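You operate a simulated robot arm through the tools that you are given. There is no shell and no other tool. Be economical: measure what you need, move in short steps, check, and stop when the job is done.

Carry out the task below with a simulated robot arm. There is one attempt and no reset: what you move stays moved.

Task
Check the blue gate: green plug in, check plate in the gate till its lamp lights.
Fine: the plate goes back in its holder; shut the cage door. Where these are worked on the way, their far stop is far enough and under half their travel is too little: cage door.
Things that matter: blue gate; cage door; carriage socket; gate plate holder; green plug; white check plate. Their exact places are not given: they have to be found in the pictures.

The check looks at the end state, three seconds after you hand in, the way a careful person would. Anything else that was tipped, shoved, dropped, spilled or broken makes it a failure.

Robot
A 7-joint arm with a two-finger parallel gripper on a trunk, on a base that drives. Base frame: it is fixed to the floor where the robot stands at the start and does not move with it; the origin is under the middle of the robot, x ahead of it, y to its left, z up. Units: m, degrees, N and s.
With the tool pointing down near the work surface it reaches from about 0.1 to 0.68 m from the robot's upright axis, wherever it stands. Its first joint turns from -115.0 to 115.0 degrees. Places, roughly: blue gate [1.2, 0.6, 0.7]; cage door [0.9, 0.3, 1.2]; carriage socket [1.4, 0.1, 1.2]; gate plate holder [1, 0.4, 0.5]. Payload 3.91 kg.
The tool frame sits at the grasp point between the pads (the TCP): z along the fingers, y along the line on which they close. The tips reach 0.03 m beyond it. The gripper opens to 0.11 m. The fingers are 0.02 m wide and 0.01 m thick; the gripper's body (0.048 by 0.112 m) begins 0.055 m behind the TCP.
Orientation is that of the tool frame in the base frame, as a unit quaternion [w, x, y, z]. With the fingers straight down and closing along the base's y, the tool's x points along the base's -x, its y along +y and its z along -z.

Tools
- The arm moves only by the tool play_rows. Its argument "increments" is a list of rows, each a list of 7 numbers: the shift along the tool's x, y, z in units of 300 mm (1.0 is 300 mm), then the turn, a rotation vector about the tool's x, y, z in units of 60 degrees (1.0 is 60 degrees), then the opening in per cent of the stroke, from 0 (shut) to 100 (fully open). In form: [[tx, ty, tz, rx, ry, rz, grip], ...]. A call has 1 to 10 rows; each row is the pose to reach, as a shift and turn from the pose commanded when the call began, along the tool's axes at that moment. A call with a number of a shift or a turn outside -1 to 1 is refused whole. Rows are played at 5 a second. More than 0.05 m and 8.6 degrees between two rows, or a gripper value outside its range, and nothing of the call is played. Where a pose cannot be reached the arm comes as near as it can. A force on the tool above 40 N (or 10 N above the force at the start of the call, whichever is more), or a blocked arm, ends the call early, and 0.2 s more pass. The fingers move at their own pace (about 0.153 m/s each) and stop on an object; they squeeze with about 37 N. The grip force told is the motor's: it shows also when the fingers shut on nothing. Time passes only in rows, and 0.2 s behind the last, so rows that repeat a pose let the fingers close. The reply holds the time, the measured pose of the TCP, the force on the tool along the base axes, the opening and the grip force, in the units named above and with some noise, with the torque about the TCP (base axes, N m) and any sound that the robot's microphone picked up.
- Cameras (640 x 400 px; columns grow to the right, rows downward): "scene" is now at [0.1941, 0.242, 1.5041]; the picture's right is [0.58, -0.82, 0.00], its down [-0.72, -0.51, -0.47] and it looks along [0.38, 0.27, -0.88] (base axes); focal length 224 px, centre (320, 200). "wrist" rides on the gripper at [0.072, 0.017, -0.103] in the tool frame; the picture's right is [-0.23, 0.97, 0.00], its down [-0.76, -0.18, -0.62] and it looks along [-0.61, -0.14, 0.78] (tool axes); focal length 222 px, centre (320, 200).
- get_image(camera): a new picture of that camera. The clock stands still meanwhile.
- lift_body(by): slides the trunk up (or, below 0, down) by that many m; the arm and the scene camera ride with it, the base frame stays. It gives what a move gives, with no picture.
- drive_base(legs): drives the robot by 1 to 6 legs, each [ahead, left, turn to the left] in m, m and degrees, along the robot's own axes; the way and the turn of a leg run together, so that a leg with both is an arc; at most 1.5 m and 180 degrees a leg. The arm and the cameras ride along, it lands a little off, and it stops where it bumps. It gives what a move gives.
- aim_head(pan, tilt): turns the head with the scene camera to pan (to the left, within 80 degrees either way) and tilt (down, from -29 to 69), counted from straight ahead of the robot. It gives what a move gives.
- measure_at(camera, pixels): for up to 12 pixels [column, row] of the newest picture of that camera ("zoom" is the newest enlarged one), the place [x, y, z] in the base frame of the surface seen there, good to about 0.002 m. The clock stands still meanwhile.
- enlarge(camera, box): a new picture of the part [left, top, right, bottom] of that camera's present view, enlarged. The clock stands still meanwhile.
- job_done(): hands the job in; it is judged then, once.

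Go step by step. Measure first, check grasps and placings, and put right what went wrong. The budget is 80 turns and 60 pictures, counting those below and the enlarged ones. Unless the task says otherwise, let go and move clear before handing in, and close with one line.

The tools are called after "Call:" by a JSON object that holds its "name" and its "arguments". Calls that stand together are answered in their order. play_rows: Moves the arm, as the interface text tells. Its arguments: {"type":"object","properties":{"increments":{"type":"array"}},"required":["increments"]} The other tools are called the same way: lift_body (by) slides the trunk up or down; drive_base (legs) drives the base; aim_head (pan, tilt) turns the head that bears the scene camera; get_image (camera) takes a picture; measure_at (camera, pixels) gives the place of the surface under pixels of a picture; enlarge (camera, box) takes an enlarged picture of a part of a camera's view; job_done () hands the job in.

At the start:

```text
t: 0.0
ee_pos: [0.4804, 0.203, 1.2202]
orientation: [-0.001, 0.0, 1.0, 0.0]
contact_force: [0.3, 0.5, -0.6]
moment: [0.0, -0.03, 0.0]
finger_gap: 0.1101
gripper_force: 0.1
trunk travel left (down, up): [-0.875, 0.115]
robot x, y, heading: [0.0007, -0.0005, -0.1]
head pan, tilt: [35.3, 62.1]
```

scene: 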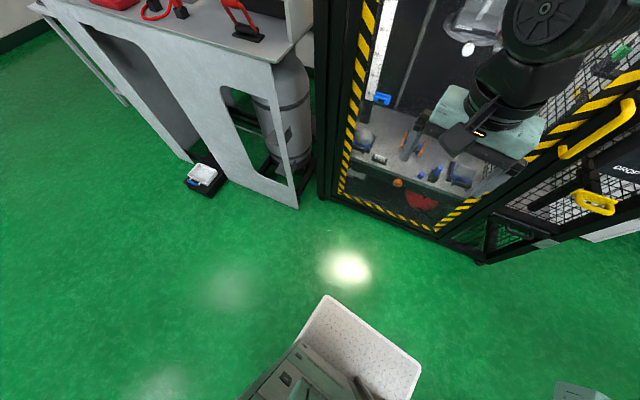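
wrist: 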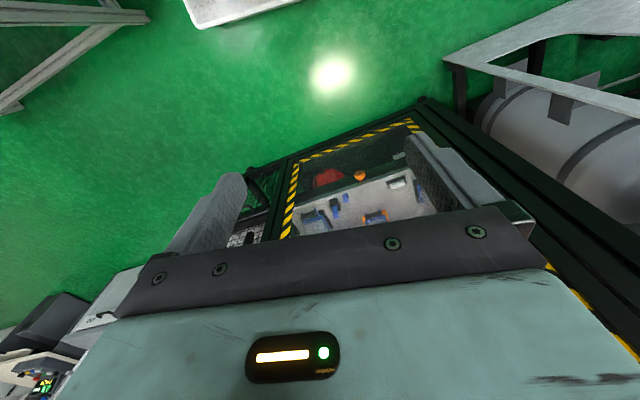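

The first pictures show a cage with a striped frame ahead and to the right of the view, and a bench to the left. I'll raise the head to see the cage.

Call:
{"name": "aim_head", "arguments": {"pan": 25, "tilt": 25}}

Call:
{"name": "get_image", "arguments": {"camera": "scene"}}

```text
t: 1.0
ee_pos: [0.4796, 0.2021, 1.2192]
orientation: [0.0, 0.0, 1.0, 0.0]
contact_force: [0.1, 0.6, 0.0]
moment: [0.02, -0.03, 0.01]
finger_gap: 0.1099
gripper_force: 0.0
trunk travel left (down, up): [-0.875, 0.115]
robot x, y, heading: [0.0003, 0.0006, -0.1]
head pan, tilt: [25.0, 25.0]
```

```text
57 pictures are left
```

scene: 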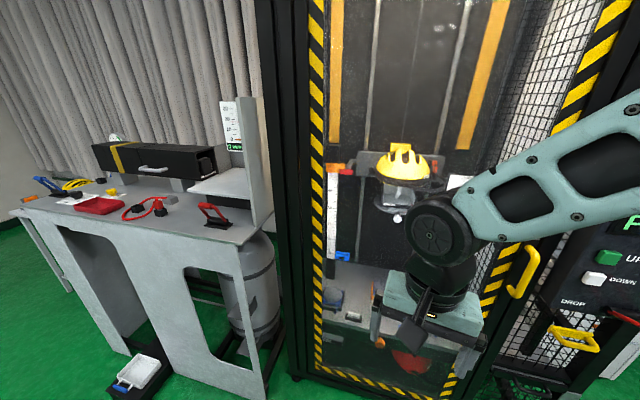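

There is a drop tower in the cage: a carriage with a helmet at (400,165), a blue item at (343,256), and a panel on the right. I'll enlarge these parts and look further right.

Call:
{"name": "enlarge", "arguments": {"camera": "scene", "box": [290, 130, 530, 390]}}

Call:
{"name": "enlarge", "arguments": {"camera": "scene", "box": [10, 90, 290, 265]}}

Call:
{"name": "aim_head", "arguments": {"pan": -10, "tilt": 25}}

Call:
{"name": "get_image", "arguments": {"camera": "scene"}}

```text
1.54 times, centred on (410, 260) of scene
```

zoom: 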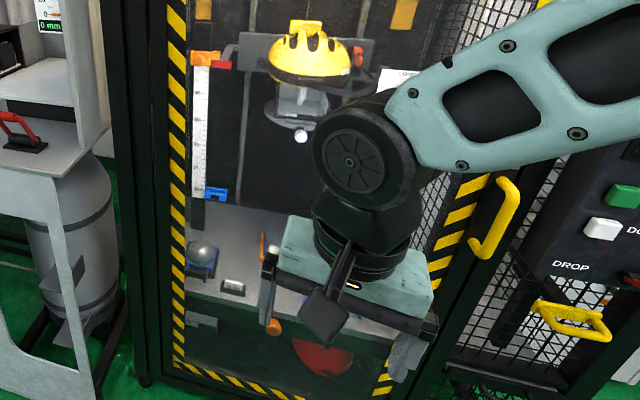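

```text
2.29 times, centred on (150, 178) of scene
```

zoom: 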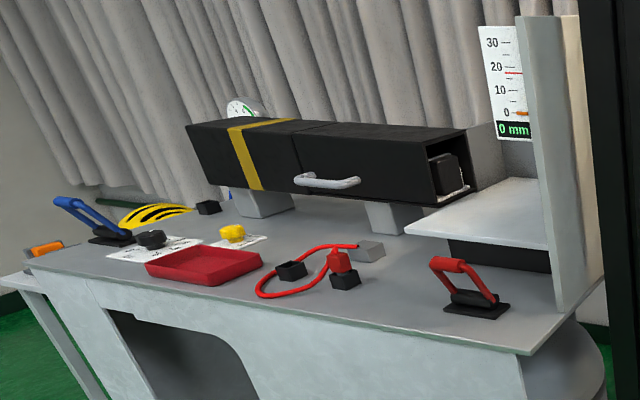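

```text
t: 2.0
ee_pos: [0.4805, 0.2036, 1.2188]
orientation: [0.0, -0.001, 1.0, 0.0]
contact_force: [-0.5, -0.1, 0.8]
moment: [0.0, 0.0, -0.01]
finger_gap: 0.1101
gripper_force: 0.0
trunk travel left (down, up): [-0.875, 0.115]
robot x, y, heading: [-0.0005, -0.0003, 0.2]
head pan, tilt: [-10.0, 25.0]
```

```text
54 pictures are left
```

scene: 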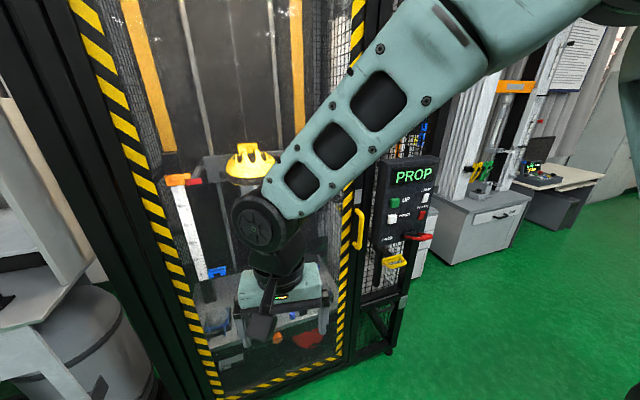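

The panel reads "PROP", and the door's yellow handle is at (360,228). I'll measure some key points and enlarge the panel and carriage.

Call:
{"name": "measure_at", "arguments": {"camera": "scene", "pixels": [[360, 215], [360, 240], [395, 261], [415, 175], [245, 165], [215, 272], [180, 180], [348, 150], [180, 300], [220, 225], [475, 170], [420, 237]]}}

Call:
{"name": "enlarge", "arguments": {"camera": "scene", "box": [330, 130, 570, 290]}}

Call:
{"name": "enlarge", "arguments": {"camera": "scene", "box": [150, 130, 360, 390]}}

```text
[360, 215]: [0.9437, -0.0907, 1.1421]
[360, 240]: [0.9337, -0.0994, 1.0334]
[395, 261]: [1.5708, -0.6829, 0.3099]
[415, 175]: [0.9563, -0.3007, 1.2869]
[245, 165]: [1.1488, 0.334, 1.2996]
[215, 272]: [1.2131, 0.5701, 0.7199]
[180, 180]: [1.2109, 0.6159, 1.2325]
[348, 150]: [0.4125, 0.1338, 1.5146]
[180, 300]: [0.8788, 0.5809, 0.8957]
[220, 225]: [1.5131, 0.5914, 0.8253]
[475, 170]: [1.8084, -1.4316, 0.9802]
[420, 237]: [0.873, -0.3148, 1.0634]
```

```text
2.50 times, centred on (450, 210) of scene
```

zoom: 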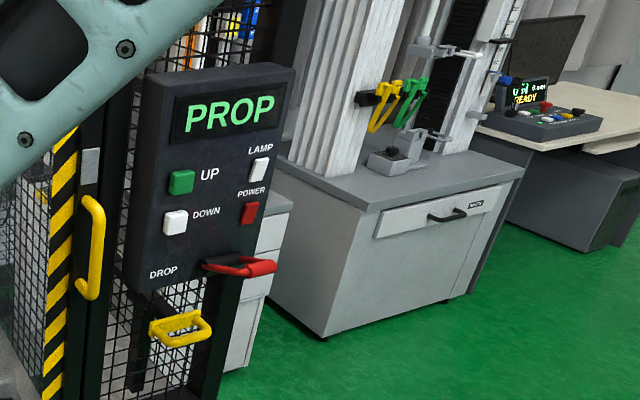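

```text
1.54 times, centred on (255, 260) of scene
```

zoom: 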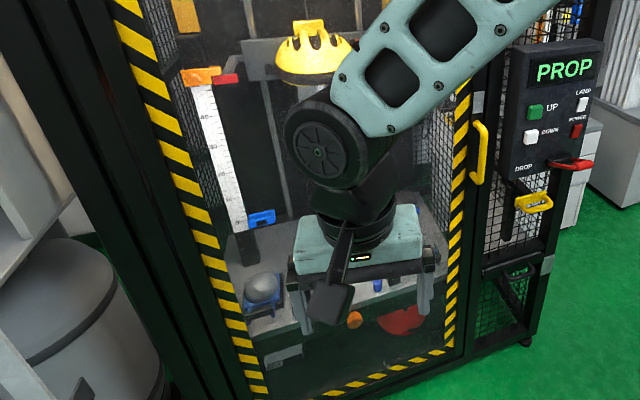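

The arm blocks the view of the carriage, so I'll move it to the right and then look again.

Call:
{"name": "play_rows", "arguments": {"increments": [[0.05, -0.15, 0, 0, 0, 0, 100], [0.1, -0.3, 0, 0, 0, 0, 100], [0.15, -0.45, 0, 0, 0, 0, 100], [0.2, -0.6, 0, 0, 0, 0, 100], [0.25, -0.75, 0, 0, 0, 0, 100], [0.3, -0.9, 0, 0, 0, 0, 100], [0.33, -1.0, 0, 0, 0, 0, 100]]}}

Call:
{"name": "play_rows", "arguments": {"increments": [[0.05, -0.15, 0, 0, 0, 0, 100], [0.1, -0.3, 0, 0, 0, 0, 100], [0.15, -0.45, 0, 0, 0, 0, 100], [0.15, -0.6, 0, 0, 0, 0, 100]]}}

Call:
{"name": "aim_head", "arguments": {"pan": 15, "tilt": 25}}

Call:
{"name": "get_image", "arguments": {"camera": "scene"}}

Call:
{"name": "enlarge", "arguments": {"camera": "scene", "box": [220, 120, 460, 270]}}

Call:
{"name": "enlarge", "arguments": {"camera": "scene", "box": [220, 240, 460, 390]}}

```text
t: 3.6
ee_pos: [0.444, -0.0892, 1.2637]
orientation: [-0.001, 0.0, 1.0, 0.0]
contact_force: [0.3, -0.5, -0.2]
moment: [-0.04, 0.02, 0.01]
finger_gap: 0.11
gripper_force: 0.0
out of reach, approached as far as the arm can: row 4, 5, 6, 7
trunk travel left (down, up): [-0.875, 0.115]
robot x, y, heading: [0.0013, 0.0026, -0.0]
head pan, tilt: [-10.0, 25.0]
```

```text
t: 4.6
ee_pos: [0.3974, -0.2681, 1.2634]
orientation: [0.0, 0.0, 1.0, 0.0]
contact_force: [-0.7, 0.3, -0.2]
moment: [-0.01, -0.01, -0.02]
finger_gap: 0.1099
gripper_force: 0.1
out of reach, approached as far as the arm can: row 1, 2, 3
trunk travel left (down, up): [-0.875, 0.115]
robot x, y, heading: [0.0032, 0.0005, -0.2]
head pan, tilt: [-10.0, 25.0]
```

```text
t: 5.5
ee_pos: [0.3976, -0.2682, 1.2634]
orientation: [0.0, 0.0, 1.0, 0.0]
contact_force: [0.5, 0.0, -0.1]
moment: [-0.02, 0.02, 0.02]
finger_gap: 0.11
gripper_force: 0.0
trunk travel left (down, up): [-0.875, 0.115]
robot x, y, heading: [-0.0001, -0.0009, -0.2]
head pan, tilt: [15.0, 25.0]
```

```text
51 pictures are left
```

scene: 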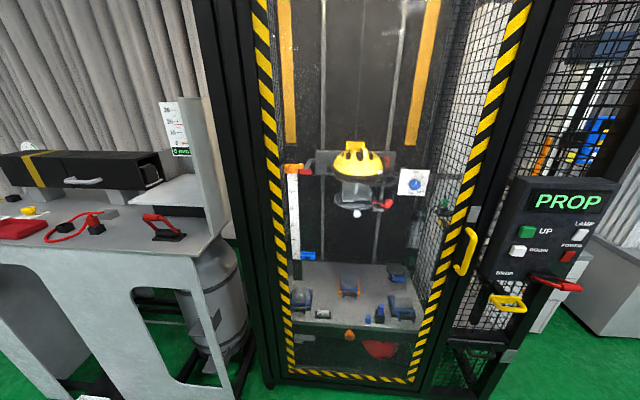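

```text
2.67 times, centred on (340, 195) of scene
```

zoom: 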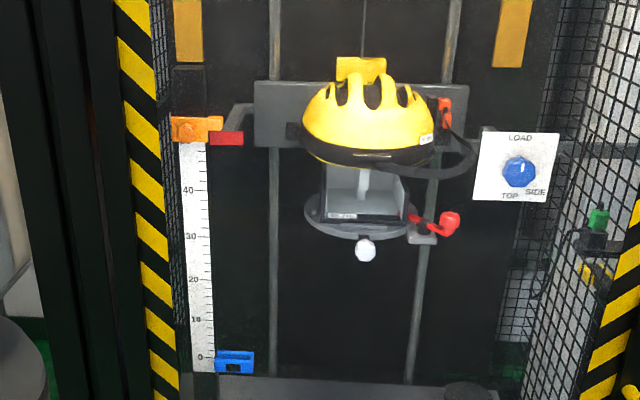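

```text
2.67 times, centred on (340, 315) of scene
```

zoom: 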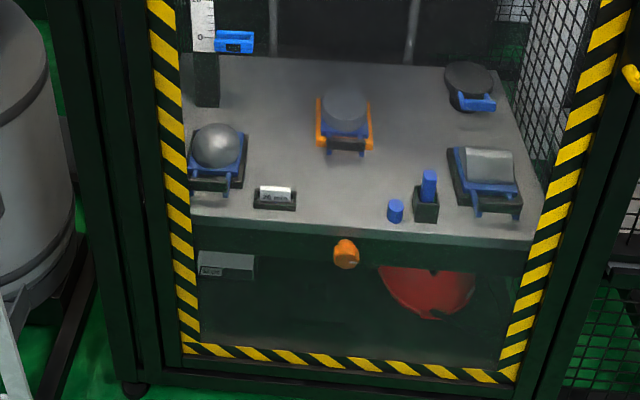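

The deck shows the "26 mm" plate in a holder at zoom (275,195), the blue gate at (235,42), and a green plug parked at the right rear in the upper zoom (597,222). I'll measure these.

Call:
{"name": "measure_at", "arguments": {"camera": "zoom", "pixels": [[275, 192], [262, 190], [290, 192], [275, 205], [256, 202], [293, 205], [235, 40], [220, 48], [250, 48], [345, 255], [300, 150], [215, 265]]}}

Call:
{"name": "measure_at", "arguments": {"camera": "scene", "pixels": [[444, 198], [444, 203], [443, 210], [388, 203], [378, 204], [387, 158], [413, 183], [355, 190], [472, 230], [470, 268], [509, 302], [265, 90]]}}

Call:
{"name": "enlarge", "arguments": {"camera": "scene", "box": [420, 180, 480, 240]}}

Call:
{"name": "enlarge", "arguments": {"camera": "scene", "box": [330, 140, 430, 225]}}

```text
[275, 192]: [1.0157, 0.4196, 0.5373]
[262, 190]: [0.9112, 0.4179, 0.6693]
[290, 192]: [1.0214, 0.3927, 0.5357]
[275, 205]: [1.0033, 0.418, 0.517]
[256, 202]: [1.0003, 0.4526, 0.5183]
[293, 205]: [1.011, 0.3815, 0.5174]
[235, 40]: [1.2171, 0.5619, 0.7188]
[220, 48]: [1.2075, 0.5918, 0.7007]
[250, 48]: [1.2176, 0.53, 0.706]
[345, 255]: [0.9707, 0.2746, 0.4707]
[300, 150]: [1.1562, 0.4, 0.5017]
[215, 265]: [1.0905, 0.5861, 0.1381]
```

```text
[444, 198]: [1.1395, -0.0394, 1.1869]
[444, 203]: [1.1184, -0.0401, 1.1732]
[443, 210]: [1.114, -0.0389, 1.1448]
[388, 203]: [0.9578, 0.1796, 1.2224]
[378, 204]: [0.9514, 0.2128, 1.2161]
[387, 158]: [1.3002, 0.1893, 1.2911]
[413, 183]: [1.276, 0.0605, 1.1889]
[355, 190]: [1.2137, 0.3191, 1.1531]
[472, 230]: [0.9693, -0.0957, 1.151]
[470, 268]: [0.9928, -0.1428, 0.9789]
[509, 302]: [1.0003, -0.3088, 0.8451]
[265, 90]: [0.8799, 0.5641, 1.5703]
```

```text
6.67 times, centred on (450, 210) of scene
```

zoom: 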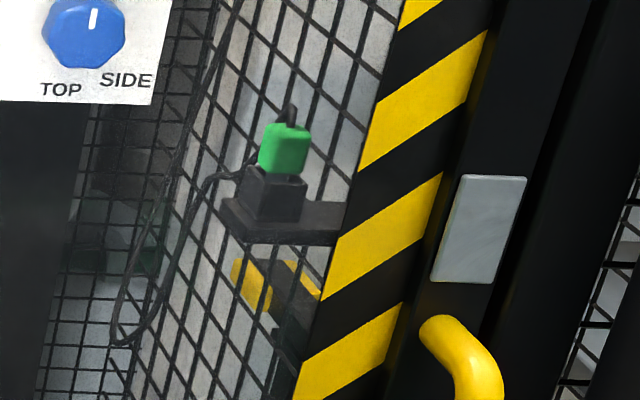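

```text
4.71 times, centred on (380, 182) of scene
```

zoom: 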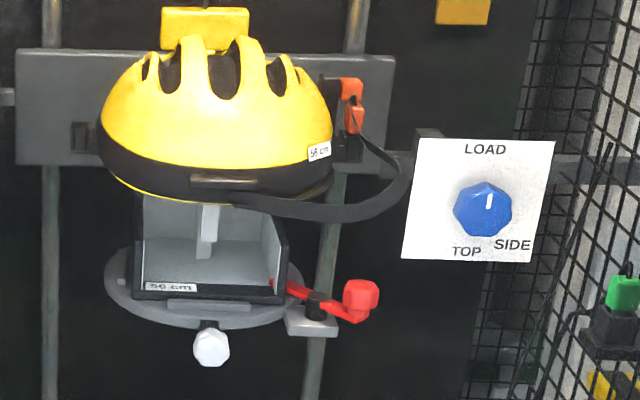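

Green plug sits at about [1.12,-0.04,1.17] and the plate at [1.015,0.405,0.53]. Next I need the door's geometry, so I'll look at its hinge side, handle side and measure frame points.

Call:
{"name": "measure_at", "arguments": {"camera": "scene", "pixels": [[260, 30], [270, 130], [281, 260], [291, 360], [410, 377], [340, 372], [430, 300], [490, 110], [460, 196], [505, 60], [474, 214], [465, 250]]}}

Call:
{"name": "enlarge", "arguments": {"camera": "scene", "box": [430, 150, 590, 300]}}

Call:
{"name": "enlarge", "arguments": {"camera": "scene", "box": [190, 0, 310, 390]}}

```text
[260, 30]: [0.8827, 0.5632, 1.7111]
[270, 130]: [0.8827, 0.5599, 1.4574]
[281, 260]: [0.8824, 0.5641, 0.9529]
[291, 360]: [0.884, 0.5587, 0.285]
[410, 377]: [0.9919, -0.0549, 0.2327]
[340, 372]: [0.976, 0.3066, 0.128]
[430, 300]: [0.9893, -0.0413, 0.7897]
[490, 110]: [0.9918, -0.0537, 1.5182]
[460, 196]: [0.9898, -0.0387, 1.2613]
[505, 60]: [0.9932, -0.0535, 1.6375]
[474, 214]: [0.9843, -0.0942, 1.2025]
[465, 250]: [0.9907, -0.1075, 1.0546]
```

```text
2.67 times, centred on (510, 225) of scene
```

zoom: 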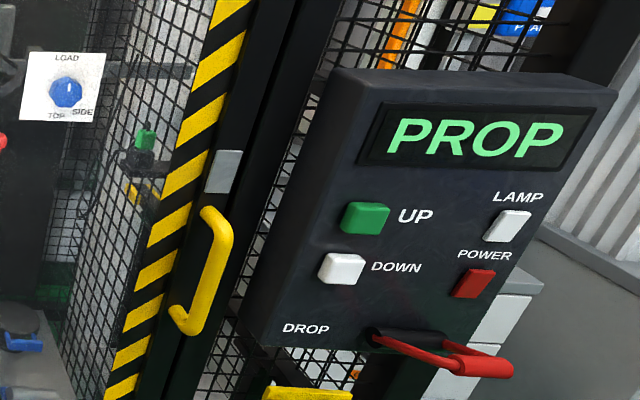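

```text
1.03 times, centred on (250, 195) of scene (not enlarged: the box is as wide or as high as the picture)
```

zoom: 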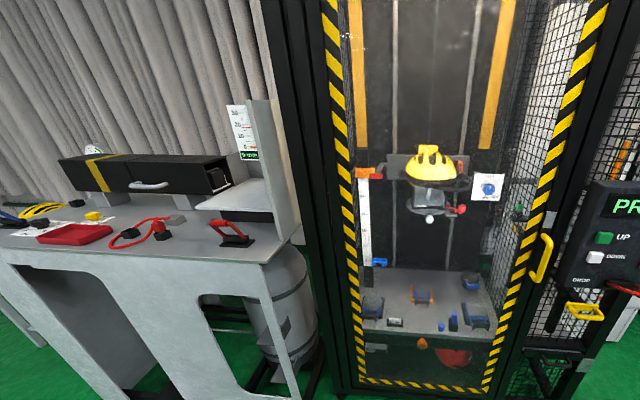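

The front of the cage is yawed about 10° (its inward normal is about [0.985,0.17]). The hinge is on the left near y 0.62, and the handle bar is at about [0.95,-0.10,1.09]. I'll pitch the gripper to horizontal and drive to the right, clear of the door's swing.

Call:
{"name": "play_rows", "arguments": {"increments": [[-0.08, 0.07, 0.07, 0, -0.125, 0, 100], [-0.16, 0.14, 0.14, 0, -0.25, 0, 100], [-0.24, 0.21, 0.21, 0, -0.375, 0, 100], [-0.32, 0.28, 0.28, 0, -0.5, 0, 100], [-0.4, 0.35, 0.35, 0, -0.625, 0, 100], [-0.48, 0.42, 0.42, 0, -0.75, 0, 100], [-0.56, 0.49, 0.49, 0, -0.875, 0, 100], [-0.64, 0.56, 0.56, 0, -1.0, 0, 100]]}}

Call:
{"name": "play_rows", "arguments": {"increments": [[0, 0, 0, 0, -0.125, 0, 100], [0, 0, 0, 0, -0.25, 0, 100], [0, 0, 0, 0, -0.375, 0, 100], [0, 0, 0, 0, -0.5, 0, 100]]}}

Call:
{"name": "drive_base", "arguments": {"legs": [[0, -0.35, 0], [0, 0, 15]]}}

Call:
{"name": "aim_head", "arguments": {"pan": 10, "tilt": 25}}

Call:
{"name": "get_image", "arguments": {"camera": "scene"}}

```text
t: 7.3
ee_pos: [0.6565, -0.1214, 1.0945]
orientation: [0.454, 0.002, 0.891, 0.0]
contact_force: [-0.2, -1.0, 0.6]
moment: [0.06, 0.01, 0.1]
finger_gap: 0.1099
gripper_force: 0.0
out of reach, approached as far as the arm can: row 1, 2, 3, 4, 5, 6, 7, 8
trunk travel left (down, up): [-0.875, 0.115]
robot x, y, heading: [0.0008, 0.0009, -0.0]
head pan, tilt: [15.0, 25.0]
```

```text
t: 8.3
ee_pos: [0.6546, -0.1187, 1.0944]
orientation: [0.452, 0.0, 0.892, 0.0]
contact_force: [-0.6, 0.3, 0.2]
moment: [-0.01, -0.01, -0.01]
finger_gap: 0.1101
gripper_force: 0.1
out of reach, approached as far as the arm can: row 1, 2, 3, 4
trunk travel left (down, up): [-0.875, 0.115]
robot x, y, heading: [-0.0022, 0.0006, 0.2]
head pan, tilt: [15.0, 25.0]
```

```text
t: 10.2
ee_pos: [0.6567, -0.3717, 1.0944]
orientation: [0.452, 0.0, 0.892, -0.001]
contact_force: [0.0, -0.4, -0.6]
moment: [-0.02, -0.01, 0.01]
finger_gap: 0.1102
gripper_force: 0.0
trunk travel left (down, up): [-0.875, 0.115]
robot x, y, heading: [0.0017, -0.2505, 0.2]
head pan, tilt: [15.0, 25.0]
stopped in leg 1: the robot was blocked; the commanded pose is now the measured one
```

```text
t: 10.8
ee_pos: [0.6561, -0.371, 1.0948]
orientation: [0.453, 0.0, 0.892, 0.0]
contact_force: [-0.1, 0.5, 0.0]
moment: [0.04, 0.0, 0.02]
finger_gap: 0.1098
gripper_force: 0.0
trunk travel left (down, up): [-0.875, 0.115]
robot x, y, heading: [0.0006, -0.2529, 0.4]
head pan, tilt: [10.0, 25.0]
```

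```text
44 pictures are left
```

scene: 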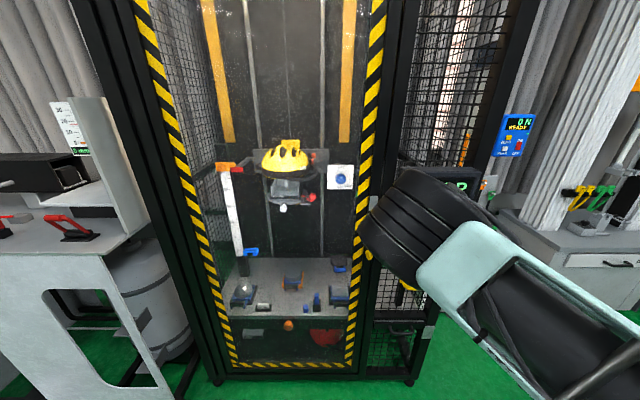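

The robot was blocked at y=-0.25, so something stands on its right. I'll look down that way.

Call:
{"name": "aim_head", "arguments": {"pan": -60, "tilt": 55}}

Call:
{"name": "get_image", "arguments": {"camera": "scene"}}

```text
t: 12.3
ee_pos: [0.6564, -0.3708, 1.0945]
orientation: [0.453, 0.001, 0.892, -0.001]
contact_force: [0.5, -0.9, 0.7]
moment: [0.03, 0.02, 0.05]
finger_gap: 0.11
gripper_force: 0.0
trunk travel left (down, up): [-0.875, 0.115]
robot x, y, heading: [0.0029, -0.2517, -0.0]
head pan, tilt: [-60.0, 55.0]
```

```text
43 pictures are left
```

scene: 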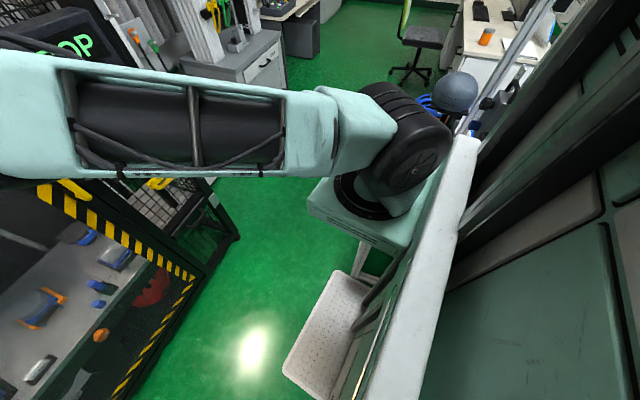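

A bench with a helmet form stands behind to the right, near (455,95). I'll measure how near it is.

Call:
{"name": "measure_at", "arguments": {"camera": "scene", "pixels": [[455, 95], [480, 105], [465, 125], [470, 70], [330, 340], [355, 258], [240, 250], [420, 60]]}}

Call:
{"name": "enlarge", "arguments": {"camera": "scene", "box": [380, 0, 560, 150]}}

Call:
{"name": "aim_head", "arguments": {"pan": -80, "tilt": 40}}

Call:
{"name": "get_image", "arguments": {"camera": "scene"}}

```text
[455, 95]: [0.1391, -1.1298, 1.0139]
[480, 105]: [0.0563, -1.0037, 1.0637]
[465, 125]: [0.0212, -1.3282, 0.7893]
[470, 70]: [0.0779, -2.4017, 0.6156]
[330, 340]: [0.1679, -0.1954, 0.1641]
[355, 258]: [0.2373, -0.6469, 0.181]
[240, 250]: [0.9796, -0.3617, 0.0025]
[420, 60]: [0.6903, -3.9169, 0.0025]
```

```text
2.67 times, centred on (470, 75) of scene
```

zoom: 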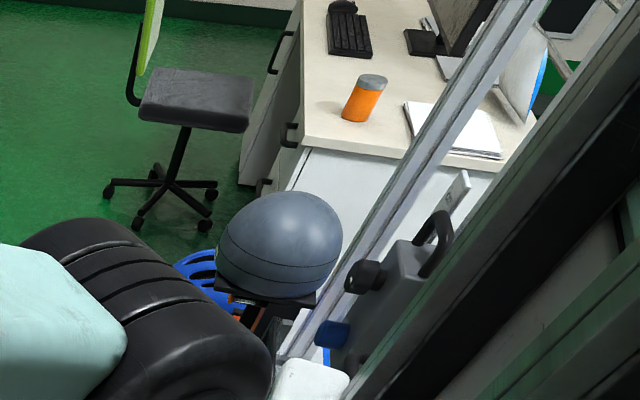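

```text
t: 13.1
ee_pos: [0.6561, -0.3708, 1.0958]
orientation: [0.452, 0.001, 0.892, -0.001]
contact_force: [0.5, 0.7, -0.2]
moment: [0.02, 0.01, 0.04]
finger_gap: 0.1099
gripper_force: 0.0
trunk travel left (down, up): [-0.875, 0.115]
robot x, y, heading: [-0.0004, -0.2512, 0.2]
head pan, tilt: [-80.0, 40.0]
```

```text
41 pictures are left
```

scene: 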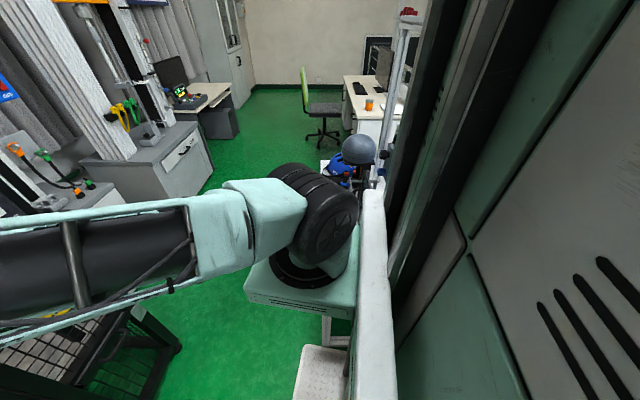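

The white leg near (325,330) may be what blocked the base, so I'll measure it.

Call:
{"name": "measure_at", "arguments": {"camera": "scene", "pixels": [[326, 335], [322, 365], [340, 345], [355, 165], [330, 165], [380, 140], [150, 340], [300, 360], [345, 200]]}}

Call:
{"name": "enlarge", "arguments": {"camera": "scene", "box": [260, 120, 420, 220]}}

```text
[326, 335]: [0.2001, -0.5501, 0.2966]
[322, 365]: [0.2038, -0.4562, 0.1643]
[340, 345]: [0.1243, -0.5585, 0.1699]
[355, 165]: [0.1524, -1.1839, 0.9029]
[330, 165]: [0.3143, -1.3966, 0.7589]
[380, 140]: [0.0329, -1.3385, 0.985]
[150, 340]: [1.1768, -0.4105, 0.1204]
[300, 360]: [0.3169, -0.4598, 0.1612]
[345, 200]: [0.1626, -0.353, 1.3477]
```

```text
4.00 times, centred on (340, 170) of scene
```

zoom: 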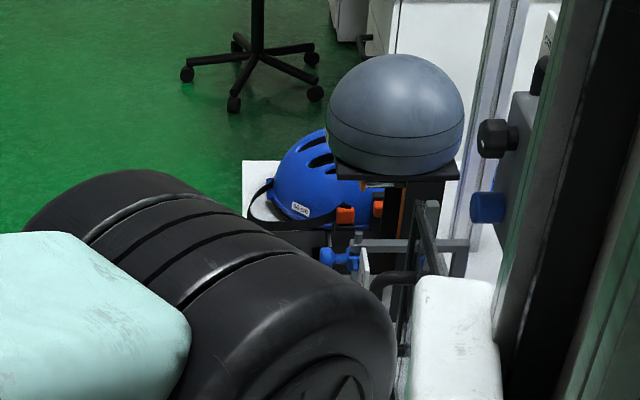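

The speckled plate is the robot's own base, and a headform rig stands behind right, so I stay at (0,-0.25). The earlier pose was too folded for a horizontal tool, so I'll extend forward toward the handle while finishing the pitch.

Call:
{"name": "play_rows", "arguments": {"increments": [[-0.043, 0.112, 0.059, 0, -0.075, 0, 100], [-0.086, 0.225, 0.118, 0, -0.15, 0, 100], [-0.129, 0.337, 0.177, 0, -0.225, 0, 100], [-0.172, 0.45, 0.236, 0, -0.3, 0, 100], [-0.215, 0.562, 0.295, 0, -0.375, 0, 100], [-0.258, 0.675, 0.354, 0, -0.45, 0, 100], [-0.301, 0.787, 0.413, 0, -0.525, 0, 100], [-0.344, 0.9, 0.472, 0, -0.6, 0, 100]]}}

Call:
{"name": "aim_head", "arguments": {"pan": 10, "tilt": 25}}

Call:
{"name": "get_image", "arguments": {"camera": "scene"}}

Call:
{"name": "get_image", "arguments": {"camera": "wrist"}}

```text
t: 14.1
ee_pos: [0.7449, -0.1737, 1.1806]
orientation: [0.577, 0.127, 0.788, 0.172]
contact_force: [-0.3, -1.1, 0.0]
moment: [0.0, -0.02, -0.01]
finger_gap: 0.1099
gripper_force: 0.0
out of reach, approached as far as the arm can: row 1, 2
trunk travel left (down, up): [-0.875, 0.115]
robot x, y, heading: [-0.0029, -0.2491, -0.1]
head pan, tilt: [-80.0, 40.0]
stopped in row 5: the arm was blocked; the commanded pose is now the measured one
```

```text
t: 15.8
ee_pos: [0.7462, -0.174, 1.1798]
orientation: [0.577, 0.128, 0.788, 0.172]
contact_force: [0.6, -0.5, 0.3]
moment: [-0.03, 0.02, -0.03]
finger_gap: 0.1103
gripper_force: 0.0
trunk travel left (down, up): [-0.875, 0.115]
robot x, y, heading: [0.0051, -0.2511, 0.4]
head pan, tilt: [10.0, 25.0]
```

```text
39 pictures are left
```

scene: 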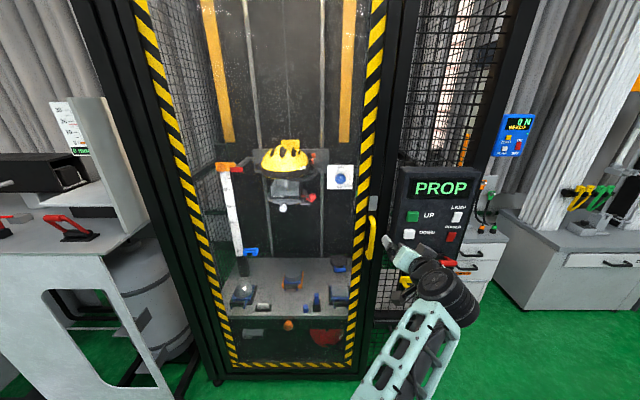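

```text
38 pictures are left
```

wrist: 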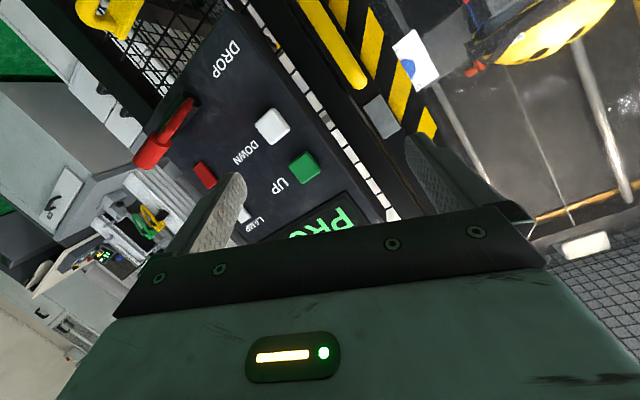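

The arm settled into a new configuration: pointing forward, rolled about 25° and 16° nose-down, with the panel untouched. I'll measure the handle precisely and straighten the tool to a pre-grasp in front of it.

Call:
{"name": "measure_at", "arguments": {"camera": "scene", "pixels": [[371, 225], [371, 240], [370, 252], [373, 218], [369, 258], [374, 203], [397, 180], [445, 263]]}}

Call:
{"name": "play_rows", "arguments": {"increments": [[0.051, 0.01, 0.073, -0.02, -0.05, -0.087, 100], [0.102, 0.02, 0.146, -0.041, -0.1, -0.174, 100], [0.154, 0.03, 0.218, -0.061, -0.151, -0.26, 100], [0.205, 0.041, 0.291, -0.082, -0.202, -0.347, 100], [0.256, 0.051, 0.364, -0.102, -0.252, -0.434, 100]]}}

Call:
{"name": "get_image", "arguments": {"camera": "wrist"}}

```text
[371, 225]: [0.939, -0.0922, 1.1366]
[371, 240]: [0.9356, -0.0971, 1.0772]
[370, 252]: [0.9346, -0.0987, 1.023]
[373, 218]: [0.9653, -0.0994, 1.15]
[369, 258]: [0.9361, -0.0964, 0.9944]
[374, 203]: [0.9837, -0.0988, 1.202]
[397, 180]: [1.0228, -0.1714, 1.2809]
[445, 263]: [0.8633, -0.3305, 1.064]
```

```text
t: 16.3
ee_pos: [0.7665, -0.1203, 1.2274]
orientation: [0.603, 0.159, 0.739, 0.253]
contact_force: [0.0, -0.3, 1.3]
moment: [-0.01, 0.05, 0.05]
finger_gap: 0.1099
gripper_force: 0.1
trunk travel left (down, up): [-0.875, 0.115]
robot x, y, heading: [0.0054, -0.2564, -0.1]
head pan, tilt: [10.0, 25.0]
stopped in row 2: the arm was blocked; the commanded pose is now the measured one
```

```text
37 pictures are left
```

wrist: 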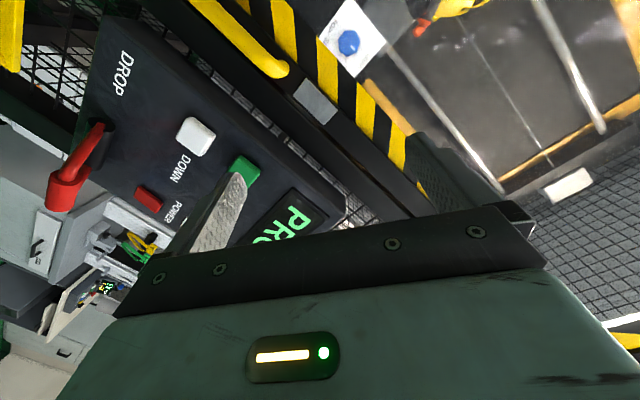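

The arm rolled the wrong way (now about 34°), so some joint looks limited. I'll look at its configuration from the scene camera.

Call:
{"name": "aim_head", "arguments": {"pan": -10, "tilt": 50}}

Call:
{"name": "get_image", "arguments": {"camera": "scene"}}

```text
t: 17.2
ee_pos: [0.7664, -0.1197, 1.2264]
orientation: [0.602, 0.157, 0.74, 0.256]
contact_force: [-0.3, 0.4, 0.9]
moment: [-0.03, 0.0, 0.01]
finger_gap: 0.1099
gripper_force: 0.0
trunk travel left (down, up): [-0.875, 0.115]
robot x, y, heading: [0.0045, -0.2523, 0.1]
head pan, tilt: [-10.0, 50.0]
```

```text
36 pictures are left
```

scene: 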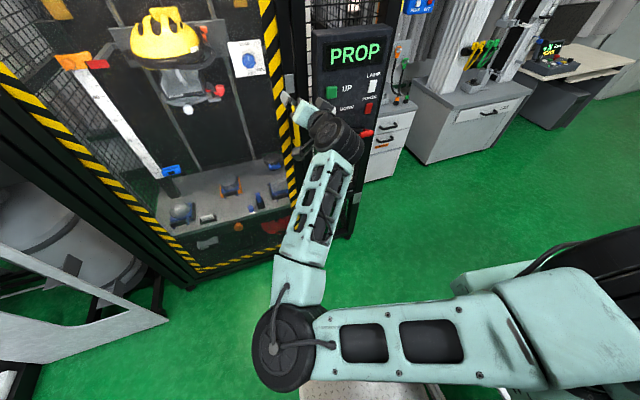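

The elbow has swung left against the robot's own head, which is the block. I'll go back to a tool-down pose; the fingers can take the handle's top bend from above.

Call:
{"name": "play_rows", "arguments": {"increments": [[0.021, -0.033, -0.15, 0.045, 0.105, -0.027, 100], [0.042, -0.067, -0.3, 0.089, 0.21, -0.055, 100], [0.063, -0.1, -0.45, 0.134, 0.315, -0.082, 100], [0.085, -0.133, -0.6, 0.179, 0.42, -0.11, 100], [0.106, -0.167, -0.75, 0.223, 0.525, -0.137, 100], [0.127, -0.2, -0.9, 0.268, 0.63, -0.165, 100]]}}

Call:
{"name": "get_image", "arguments": {"camera": "scene"}}

```text
t: 18.8
ee_pos: [0.5651, -0.1862, 1.2183]
orientation: [0.33, 0.12, 0.93, 0.105]
contact_force: [-0.3, -0.5, 0.3]
moment: [0.03, -0.03, 0.07]
finger_gap: 0.1099
gripper_force: 0.1
out of reach, approached as far as the arm can: row 4, 5, 6
trunk travel left (down, up): [-0.875, 0.115]
robot x, y, heading: [0.001, -0.253, 0.1]
head pan, tilt: [-10.0, 50.0]
stopped in row 6: the arm was blocked; the commanded pose is now the measured one
```

```text
35 pictures are left
```

scene: 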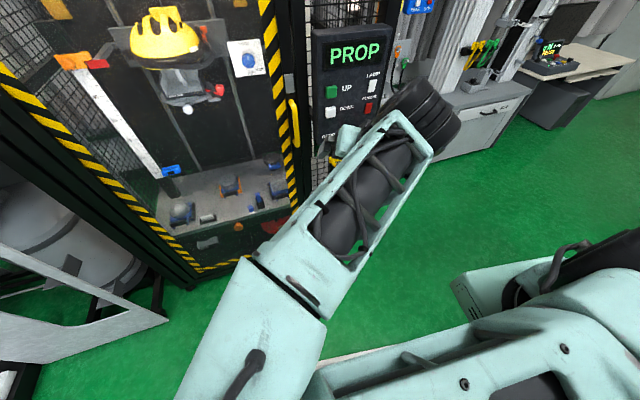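

The elbow is still folded left in front of the head. I'll move left to get free space, then stretch the arm forward to pull the elbow off the head and unroll.

Call:
{"name": "drive_base", "arguments": {"legs": [[0, 0.25, 0]]}}

Call:
{"name": "play_rows", "arguments": {"increments": [[-0.112, -0.017, 0.081, 0.022, -0.003, -0.057, 100], [-0.224, -0.035, 0.161, 0.044, -0.006, -0.114, 100], [-0.336, -0.052, 0.242, 0.067, -0.009, -0.172, 100], [-0.448, -0.07, 0.322, 0.089, -0.012, -0.229, 100], [-0.56, -0.087, 0.403, 0.111, -0.015, -0.286, 100]]}}

Call:
{"name": "get_image", "arguments": {"camera": "scene"}}

```text
t: 20.6
ee_pos: [0.5673, 0.0665, 1.2174]
orientation: [0.331, 0.116, 0.931, 0.105]
contact_force: [0.5, -0.8, -0.2]
moment: [0.0, 0.0, 0.02]
finger_gap: 0.1099
gripper_force: 0.0
trunk travel left (down, up): [-0.875, 0.115]
robot x, y, heading: [0.0021, 0.0008, 0.2]
head pan, tilt: [-10.0, 50.0]
```

```text
t: 21.8
ee_pos: [0.7669, 0.0095, 1.2198]
orientation: [0.344, -0.005, 0.939, 0.001]
contact_force: [-0.4, 0.5, 1.2]
moment: [0.01, 0.02, -0.02]
finger_gap: 0.11
gripper_force: 0.1
trunk travel left (down, up): [-0.875, 0.115]
robot x, y, heading: [0.0006, -0.0021, 0.2]
head pan, tilt: [-10.0, 50.0]
```

```text
34 pictures are left
```

scene: 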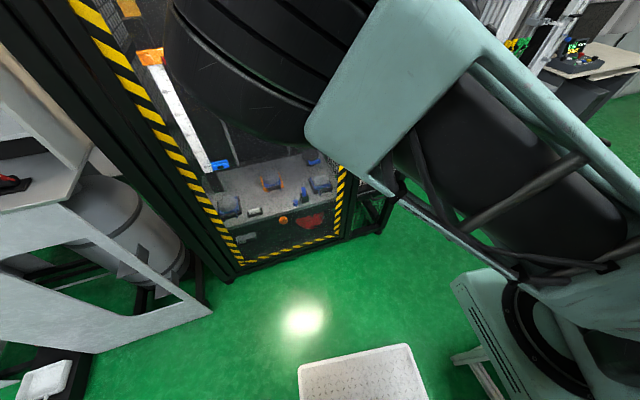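

That pose was reached exactly, and the elbow is no longer in the way. From here I'll try pitching toward horizontal in place.

Call:
{"name": "play_rows", "arguments": {"increments": [[0, 0, 0, 0, -0.1, 0, 100], [0, 0, 0, 0, -0.2, 0, 100], [0, 0, 0, 0, -0.3, 0, 100], [0, 0, 0, 0, -0.4, 0, 100], [0, 0, 0, 0, -0.5, 0, 100], [0, 0, 0, 0, -0.6, 0, 100], [0, 0, 0, 0, -0.7, 0, 100], [0, 0, 0, 0, -0.8, 0, 100]]}}

Call:
{"name": "get_image", "arguments": {"camera": "scene"}}

```text
t: 23.7
ee_pos: [0.7638, 0.0202, 1.3745]
orientation: [0.728, 0.158, 0.642, 0.181]
contact_force: [0.3, 1.2, 0.4]
moment: [-0.02, 0.04, 0.03]
finger_gap: 0.1102
gripper_force: 0.0
trunk travel left (down, up): [-0.875, 0.115]
robot x, y, heading: [-0.0016, -0.0014, 0.1]
head pan, tilt: [-10.0, 50.0]
stopped in row 8: the arm was blocked; the commanded pose is now the measured one
```

```text
33 pictures are left
```

scene: 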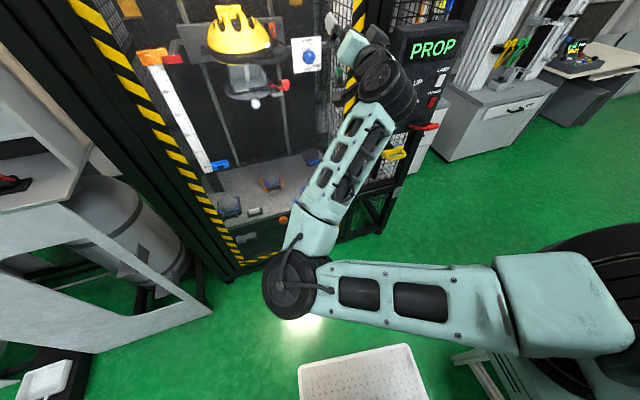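

The arm is now elbow-low with the tool nearly horizontal but 28° rolled and lagging. I'll ask slowly for the level pose from this configuration to see whether it can hold it.

Call:
{"name": "play_rows", "arguments": {"increments": [[0, 0, 0, 0.003, 0.012, -0.046, 100], [0, 0, 0, 0.006, 0.024, -0.093, 100], [0, 0, 0, 0.012, 0.047, -0.185, 100], [0, 0, 0, 0.018, 0.07, -0.277, 100], [0.06, -0.03, -0.01, 0.022, 0.083, -0.324, 100], [0.12, -0.06, -0.02, 0.025, 0.094, -0.37, 100], [0.18, -0.09, -0.03, 0.028, 0.106, -0.416, 100], [0.24, -0.12, -0.03, 0.031, 0.118, -0.463, 100], [0.3, -0.15, -0.04, 0.031, 0.118, -0.463, 100], [0.351, -0.185, -0.05, 0.031, 0.118, -0.463, 100]]}}

Call:
{"name": "get_image", "arguments": {"camera": "scene"}}

```text
t: 25.7
ee_pos: [0.7664, 0.0198, 1.3318]
orientation: [0.723, 0.064, 0.685, 0.063]
contact_force: [0.1, -0.5, -0.5]
moment: [0.03, 0.01, 0.01]
finger_gap: 0.1101
gripper_force: 0.1
trunk travel left (down, up): [-0.875, 0.115]
robot x, y, heading: [0.0017, 0.0005, 0.1]
head pan, tilt: [-10.0, 50.0]
stopped in row 10: the arm was blocked; the commanded pose is now the measured one
```

```text
32 pictures are left
```

scene: 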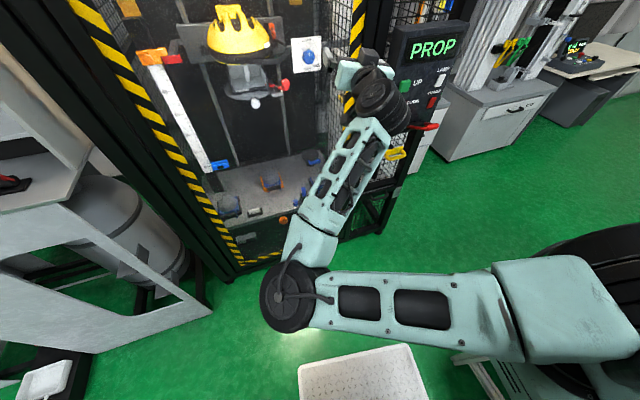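

It holds level now with about 10° roll, and only the downward move is limited. I'll lower the trunk instead and take out the remaining roll.

Call:
{"name": "lift_body", "arguments": {"by": -0.24}}

Call:
{"name": "play_rows", "arguments": {"increments": [[0, 0, 0, 0, 0.01, -0.04, 100], [0, 0, 0, 0, 0.02, -0.08, 100], [0, 0, 0, 0, 0.03, -0.12, 100], [0, 0, 0, 0, 0.03, -0.17, 100], [0, 0, 0, 0, 0.03, -0.17, 100]]}}

```text
t: 28.2
ee_pos: [0.7662, 0.0205, 1.0912]
orientation: [0.723, 0.064, 0.685, 0.062]
contact_force: [0.7, -0.7, -0.3]
moment: [0.0, -0.01, -0.06]
finger_gap: 0.1101
gripper_force: 0.0
trunk travel left (down, up): [-0.635, 0.355]
robot x, y, heading: [-0.0005, -0.0023, 0.0]
head pan, tilt: [-10.0, 50.0]
```

```text
t: 29.4
ee_pos: [0.7633, 0.0231, 1.0953]
orientation: [0.716, 0.005, 0.698, 0.005]
contact_force: [0.4, -0.3, 0.4]
moment: [0.02, -0.02, 0.0]
finger_gap: 0.1099
gripper_force: 0.0
trunk travel left (down, up): [-0.635, 0.355]
robot x, y, heading: [-0.0023, -0.0032, 0.0]
head pan, tilt: [-10.0, 50.0]
```

The tool is level at [0.763,0.023,1.095]. I'll drive so the fingers face the handle bar at about [0.944,-0.096], stopping short to check.

Call:
{"name": "drive_base", "arguments": {"legs": [[0, -0.12, 0], [0.09, 0, 0]]}}

Call:
{"name": "get_image", "arguments": {"camera": "wrist"}}

Call:
{"name": "measure_at", "arguments": {"camera": "wrist", "pixels": [[320, 30], [320, 60], [300, 100], [340, 20]]}}

```text
t: 31.3
ee_pos: [0.8568, -0.1009, 1.0951]
orientation: [0.717, 0.008, 0.698, 0.003]
contact_force: [0.2, 0.2, -0.6]
moment: [0.01, -0.02, 0.0]
finger_gap: 0.1098
gripper_force: 0.0
trunk travel left (down, up): [-0.635, 0.355]
robot x, y, heading: [0.087, -0.1209, 0.0]
head pan, tilt: [-10.0, 50.0]
```

```text
31 pictures are left
```

wrist: 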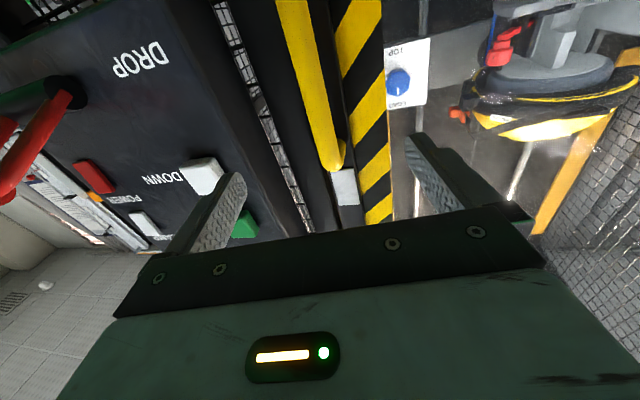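

```text
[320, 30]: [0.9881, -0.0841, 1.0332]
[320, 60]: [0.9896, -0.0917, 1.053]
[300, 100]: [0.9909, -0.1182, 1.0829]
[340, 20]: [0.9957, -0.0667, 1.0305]
```

The handle bar (yellow, around (315,100)) lies between the fingers. I'll narrow the opening, advance, and close on the bar.

Call:
{"name": "play_rows", "arguments": {"increments": [[0, 0, 0, 0, 0, 0, 60], [0, 0, 0, 0, 0, 0, 60]]}}

Call:
{"name": "drive_base", "arguments": {"legs": [[0.083, 0, 0]]}}

Call:
{"name": "play_rows", "arguments": {"increments": [[0, 0, 0, 0, 0, 0, 0], [0, 0, 0, 0, 0, 0, 0], [0, 0, 0, 0, 0, 0, 0], [0, 0, 0, 0, 0, 0, 0]]}}

Call:
{"name": "get_image", "arguments": {"camera": "wrist"}}

```text
t: 31.9
ee_pos: [0.8557, -0.1012, 1.0976]
orientation: [0.717, 0.009, 0.697, 0.005]
contact_force: [-0.1, 0.9, 0.1]
moment: [0.03, 0.01, -0.01]
finger_gap: 0.0659
gripper_force: 0.1
trunk travel left (down, up): [-0.635, 0.355]
robot x, y, heading: [0.0926, -0.1193, 0.2]
head pan, tilt: [-10.0, 50.0]
```

```text
t: 33.0
ee_pos: [0.9385, -0.1009, 1.0972]
orientation: [0.717, 0.008, 0.697, 0.006]
contact_force: [0.4, 0.9, 0.1]
moment: [0.02, 0.02, -0.02]
finger_gap: 0.0657
gripper_force: 0.1
trunk travel left (down, up): [-0.635, 0.355]
robot x, y, heading: [0.1759, -0.1188, 0.2]
head pan, tilt: [-10.0, 50.0]
```

```text
t: 34.0
ee_pos: [0.9394, -0.0989, 1.0985]
orientation: [0.717, 0.007, 0.697, 0.006]
contact_force: [-0.6, 11.5, 5.8]
moment: [-1.03, 1.08, 0.04]
finger_gap: 0.02
gripper_force: 45.4
trunk travel left (down, up): [-0.635, 0.355]
robot x, y, heading: [0.1768, -0.1183, 0.1]
head pan, tilt: [-10.0, 50.0]
```

```text
30 pictures are left
```

wrist: 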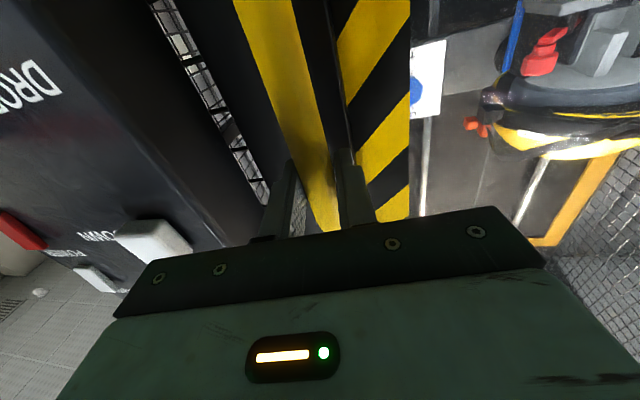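

The bar is gripped (gap 0.020). I'll pull the door by driving back a little and see whether it swings.

Call:
{"name": "drive_base", "arguments": {"legs": [[-0.12, 0, 0]]}}

Call:
{"name": "aim_head", "arguments": {"pan": 10, "tilt": 25}}

Call:
{"name": "get_image", "arguments": {"camera": "scene"}}

```text
t: 35.2
ee_pos: [0.819, -0.1016, 1.0973]
orientation: [0.718, 0.01, 0.696, 0.005]
contact_force: [-1.4, -5.7, 4.1]
moment: [-0.93, -0.52, -0.01]
finger_gap: 0.02
gripper_force: 45.3
trunk travel left (down, up): [-0.635, 0.355]
robot x, y, heading: [0.0515, -0.1228, 0.1]
head pan, tilt: [-10.0, 50.0]
```

```text
t: 36.1
ee_pos: [0.8188, -0.1031, 1.0974]
orientation: [0.717, 0.01, 0.697, 0.005]
contact_force: [0.2, -1.0, -0.8]
moment: [-0.92, 0.25, -0.03]
finger_gap: 0.0203
gripper_force: 45.1
trunk travel left (down, up): [-0.635, 0.355]
robot x, y, heading: [0.0539, -0.1178, 0.3]
head pan, tilt: [10.0, 25.0]
```

```text
29 pictures are left
```

scene: 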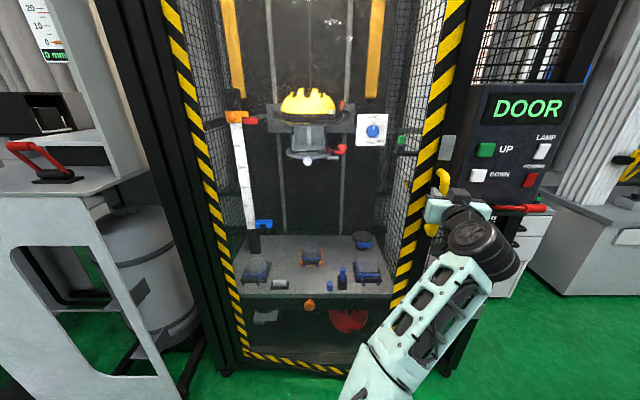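

The display now reads "DOOR", so the door swings, and the bar arc gives a hinge near [0.86,0.61]. Before pulling further I need to know what is behind, so I'll look left and back.

Call:
{"name": "aim_head", "arguments": {"pan": 80, "tilt": 35}}

Call:
{"name": "get_image", "arguments": {"camera": "scene"}}

Call:
{"name": "measure_at", "arguments": {"camera": "scene", "pixels": [[40, 350], [120, 300], [200, 350], [100, 200], [60, 250], [320, 300], [320, 200], [420, 300], [560, 300], [200, 150]]}}

```text
t: 37.5
ee_pos: [0.8186, -0.1014, 1.0984]
orientation: [0.718, 0.01, 0.696, 0.005]
contact_force: [1.3, -1.5, 0.3]
moment: [-0.95, 0.07, -0.06]
finger_gap: 0.02
gripper_force: 45.1
trunk travel left (down, up): [-0.635, 0.355]
robot x, y, heading: [0.0515, -0.1234, 0.3]
head pan, tilt: [80.0, 35.0]
```

```text
28 pictures are left
```

scene: 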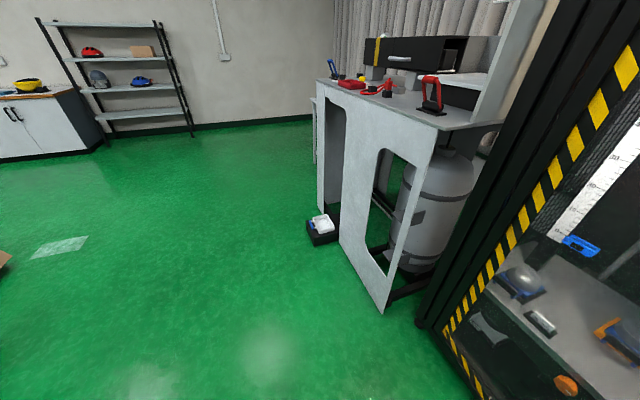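

```text
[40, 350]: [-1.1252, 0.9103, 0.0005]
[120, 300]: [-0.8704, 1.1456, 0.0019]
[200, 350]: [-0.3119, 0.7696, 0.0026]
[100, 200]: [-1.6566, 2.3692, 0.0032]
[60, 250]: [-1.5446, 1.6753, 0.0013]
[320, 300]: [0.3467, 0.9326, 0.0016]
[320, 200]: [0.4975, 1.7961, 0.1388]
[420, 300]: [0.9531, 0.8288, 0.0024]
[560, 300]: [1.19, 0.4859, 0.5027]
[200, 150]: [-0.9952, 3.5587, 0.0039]
```

The floor to the left and behind-left is clear. I'll keep the grip and swing the door by driving back-left on the arc with a small right turn.

Call:
{"name": "drive_base", "arguments": {"legs": [[-0.131, 0.08, -5.2], [-0.1255, 0.1157, -7], [-0.1248, 0.1338, -8]]}}

```text
t: 38.8
ee_pos: [0.74, -0.0925, 1.0984]
orientation: [0.718, 0.035, 0.695, -0.022]
contact_force: [-0.8, -0.6, -2.6]
moment: [-1.03, -0.33, 0.04]
finger_gap: 0.0199
gripper_force: 45.1
trunk travel left (down, up): [-0.635, 0.355]
robot x, y, heading: [-0.0253, -0.0677, -2.3]
head pan, tilt: [80.0, 35.0]
stopped in leg 1: the robot was blocked; the commanded pose is now the measured one
```

The base was blocked partway with low tool force, so something is close behind or to the right. I'll look toward the right rear with the head tilted down.

Call:
{"name": "aim_head", "arguments": {"pan": -80, "tilt": 20}}

Call:
{"name": "get_image", "arguments": {"camera": "scene"}}

```text
t: 41.2
ee_pos: [0.7403, -0.0936, 1.0981]
orientation: [0.718, 0.036, 0.695, -0.021]
contact_force: [0.1, -3.1, -2.2]
moment: [-0.94, 0.01, -0.02]
finger_gap: 0.0198
gripper_force: 45.1
trunk travel left (down, up): [-0.635, 0.355]
robot x, y, heading: [-0.0218, -0.0688, -2.1]
head pan, tilt: [-80.0, 20.0]
```

```text
27 pictures are left
```

scene: 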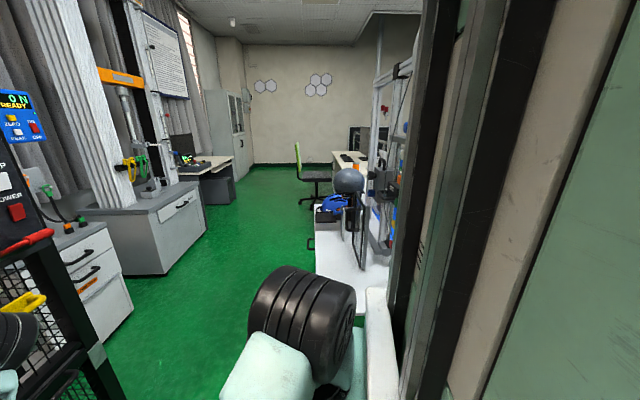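

A white cabinet carrying the rig stands to the right. I'll measure its edges.

Call:
{"name": "measure_at", "arguments": {"camera": "scene", "pixels": [[318, 270], [340, 260], [360, 270], [345, 285], [318, 225], [372, 275], [320, 215]]}}

Call:
{"name": "drive_base", "arguments": {"legs": [[-0.06, 0.04, -2.5]]}}

```text
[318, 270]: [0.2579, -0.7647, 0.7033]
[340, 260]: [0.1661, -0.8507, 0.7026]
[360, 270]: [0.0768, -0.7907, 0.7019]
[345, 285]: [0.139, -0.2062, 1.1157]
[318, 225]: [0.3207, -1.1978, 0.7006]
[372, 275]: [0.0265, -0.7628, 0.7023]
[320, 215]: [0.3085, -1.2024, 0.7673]
```

```text
t: 41.9
ee_pos: [0.7386, -0.0933, 1.0986]
orientation: [0.719, 0.037, 0.694, -0.024]
contact_force: [-0.8, -1.2, -2.9]
moment: [-1.07, -0.41, 0.01]
finger_gap: 0.0198
gripper_force: 45.1
trunk travel left (down, up): [-0.635, 0.355]
robot x, y, heading: [-0.0231, -0.0693, -1.9]
head pan, tilt: [-80.0, 20.0]
stopped in leg 1: the robot was blocked; the commanded pose is now the measured one
```

The cabinet lies right of y≈-0.7, and whatever blocks is behind at x≈-0.35. The rear-left is clear, so I'll swing the robot around the handle (bar as pivot, door unmoved) toward the left and then pull.

Call:
{"name": "drive_base", "arguments": {"legs": [[-0.006, 0.223, -18]]}}

```text
t: 43.2
ee_pos: [0.7396, -0.0917, 1.0982]
orientation: [0.714, 0.079, 0.692, -0.069]
contact_force: [0.2, 0.8, -2.2]
moment: [-1.05, -0.32, 0.07]
finger_gap: 0.0199
gripper_force: 45.0
trunk travel left (down, up): [-0.635, 0.355]
robot x, y, heading: [-0.01, 0.0353, -10.6]
head pan, tilt: [-80.0, 20.0]
stopped in leg 1: the force on the tool passed its limit at 54 N (the readings are from after the stop); the commanded pose is now the measured one
```

The swivel loaded the grip to 54 N. I'll loosen the fingers so they only cage the bar, then continue the pivot.

Call:
{"name": "play_rows", "arguments": {"increments": [[0, 0, 0, 0, 0, 0, 36], [0, 0, 0, 0, 0, 0, 36]]}}

Call:
{"name": "drive_base", "arguments": {"legs": [[-0.003, 0.116, -9.4], [-0.003, 0.123, -10]]}}

```text
t: 43.8
ee_pos: [0.7392, -0.0914, 1.0989]
orientation: [0.715, 0.08, 0.692, -0.068]
contact_force: [-0.6, 0.0, -0.2]
moment: [0.0, 0.0, -0.01]
finger_gap: 0.0396
gripper_force: 0.0
trunk travel left (down, up): [-0.635, 0.355]
robot x, y, heading: [-0.0136, 0.0361, -10.9]
head pan, tilt: [-80.0, 20.0]
```

```text
t: 45.8
ee_pos: [0.7327, -0.103, 1.0975]
orientation: [0.693, 0.191, 0.669, -0.186]
contact_force: [4.7, 29.2, -1.6]
moment: [-0.27, 0.16, 0.55]
finger_gap: 0.0535
gripper_force: 13.9
trunk travel left (down, up): [-0.635, 0.355]
robot x, y, heading: [0.0618, 0.2648, -29.9]
head pan, tilt: [-80.0, 20.0]
```

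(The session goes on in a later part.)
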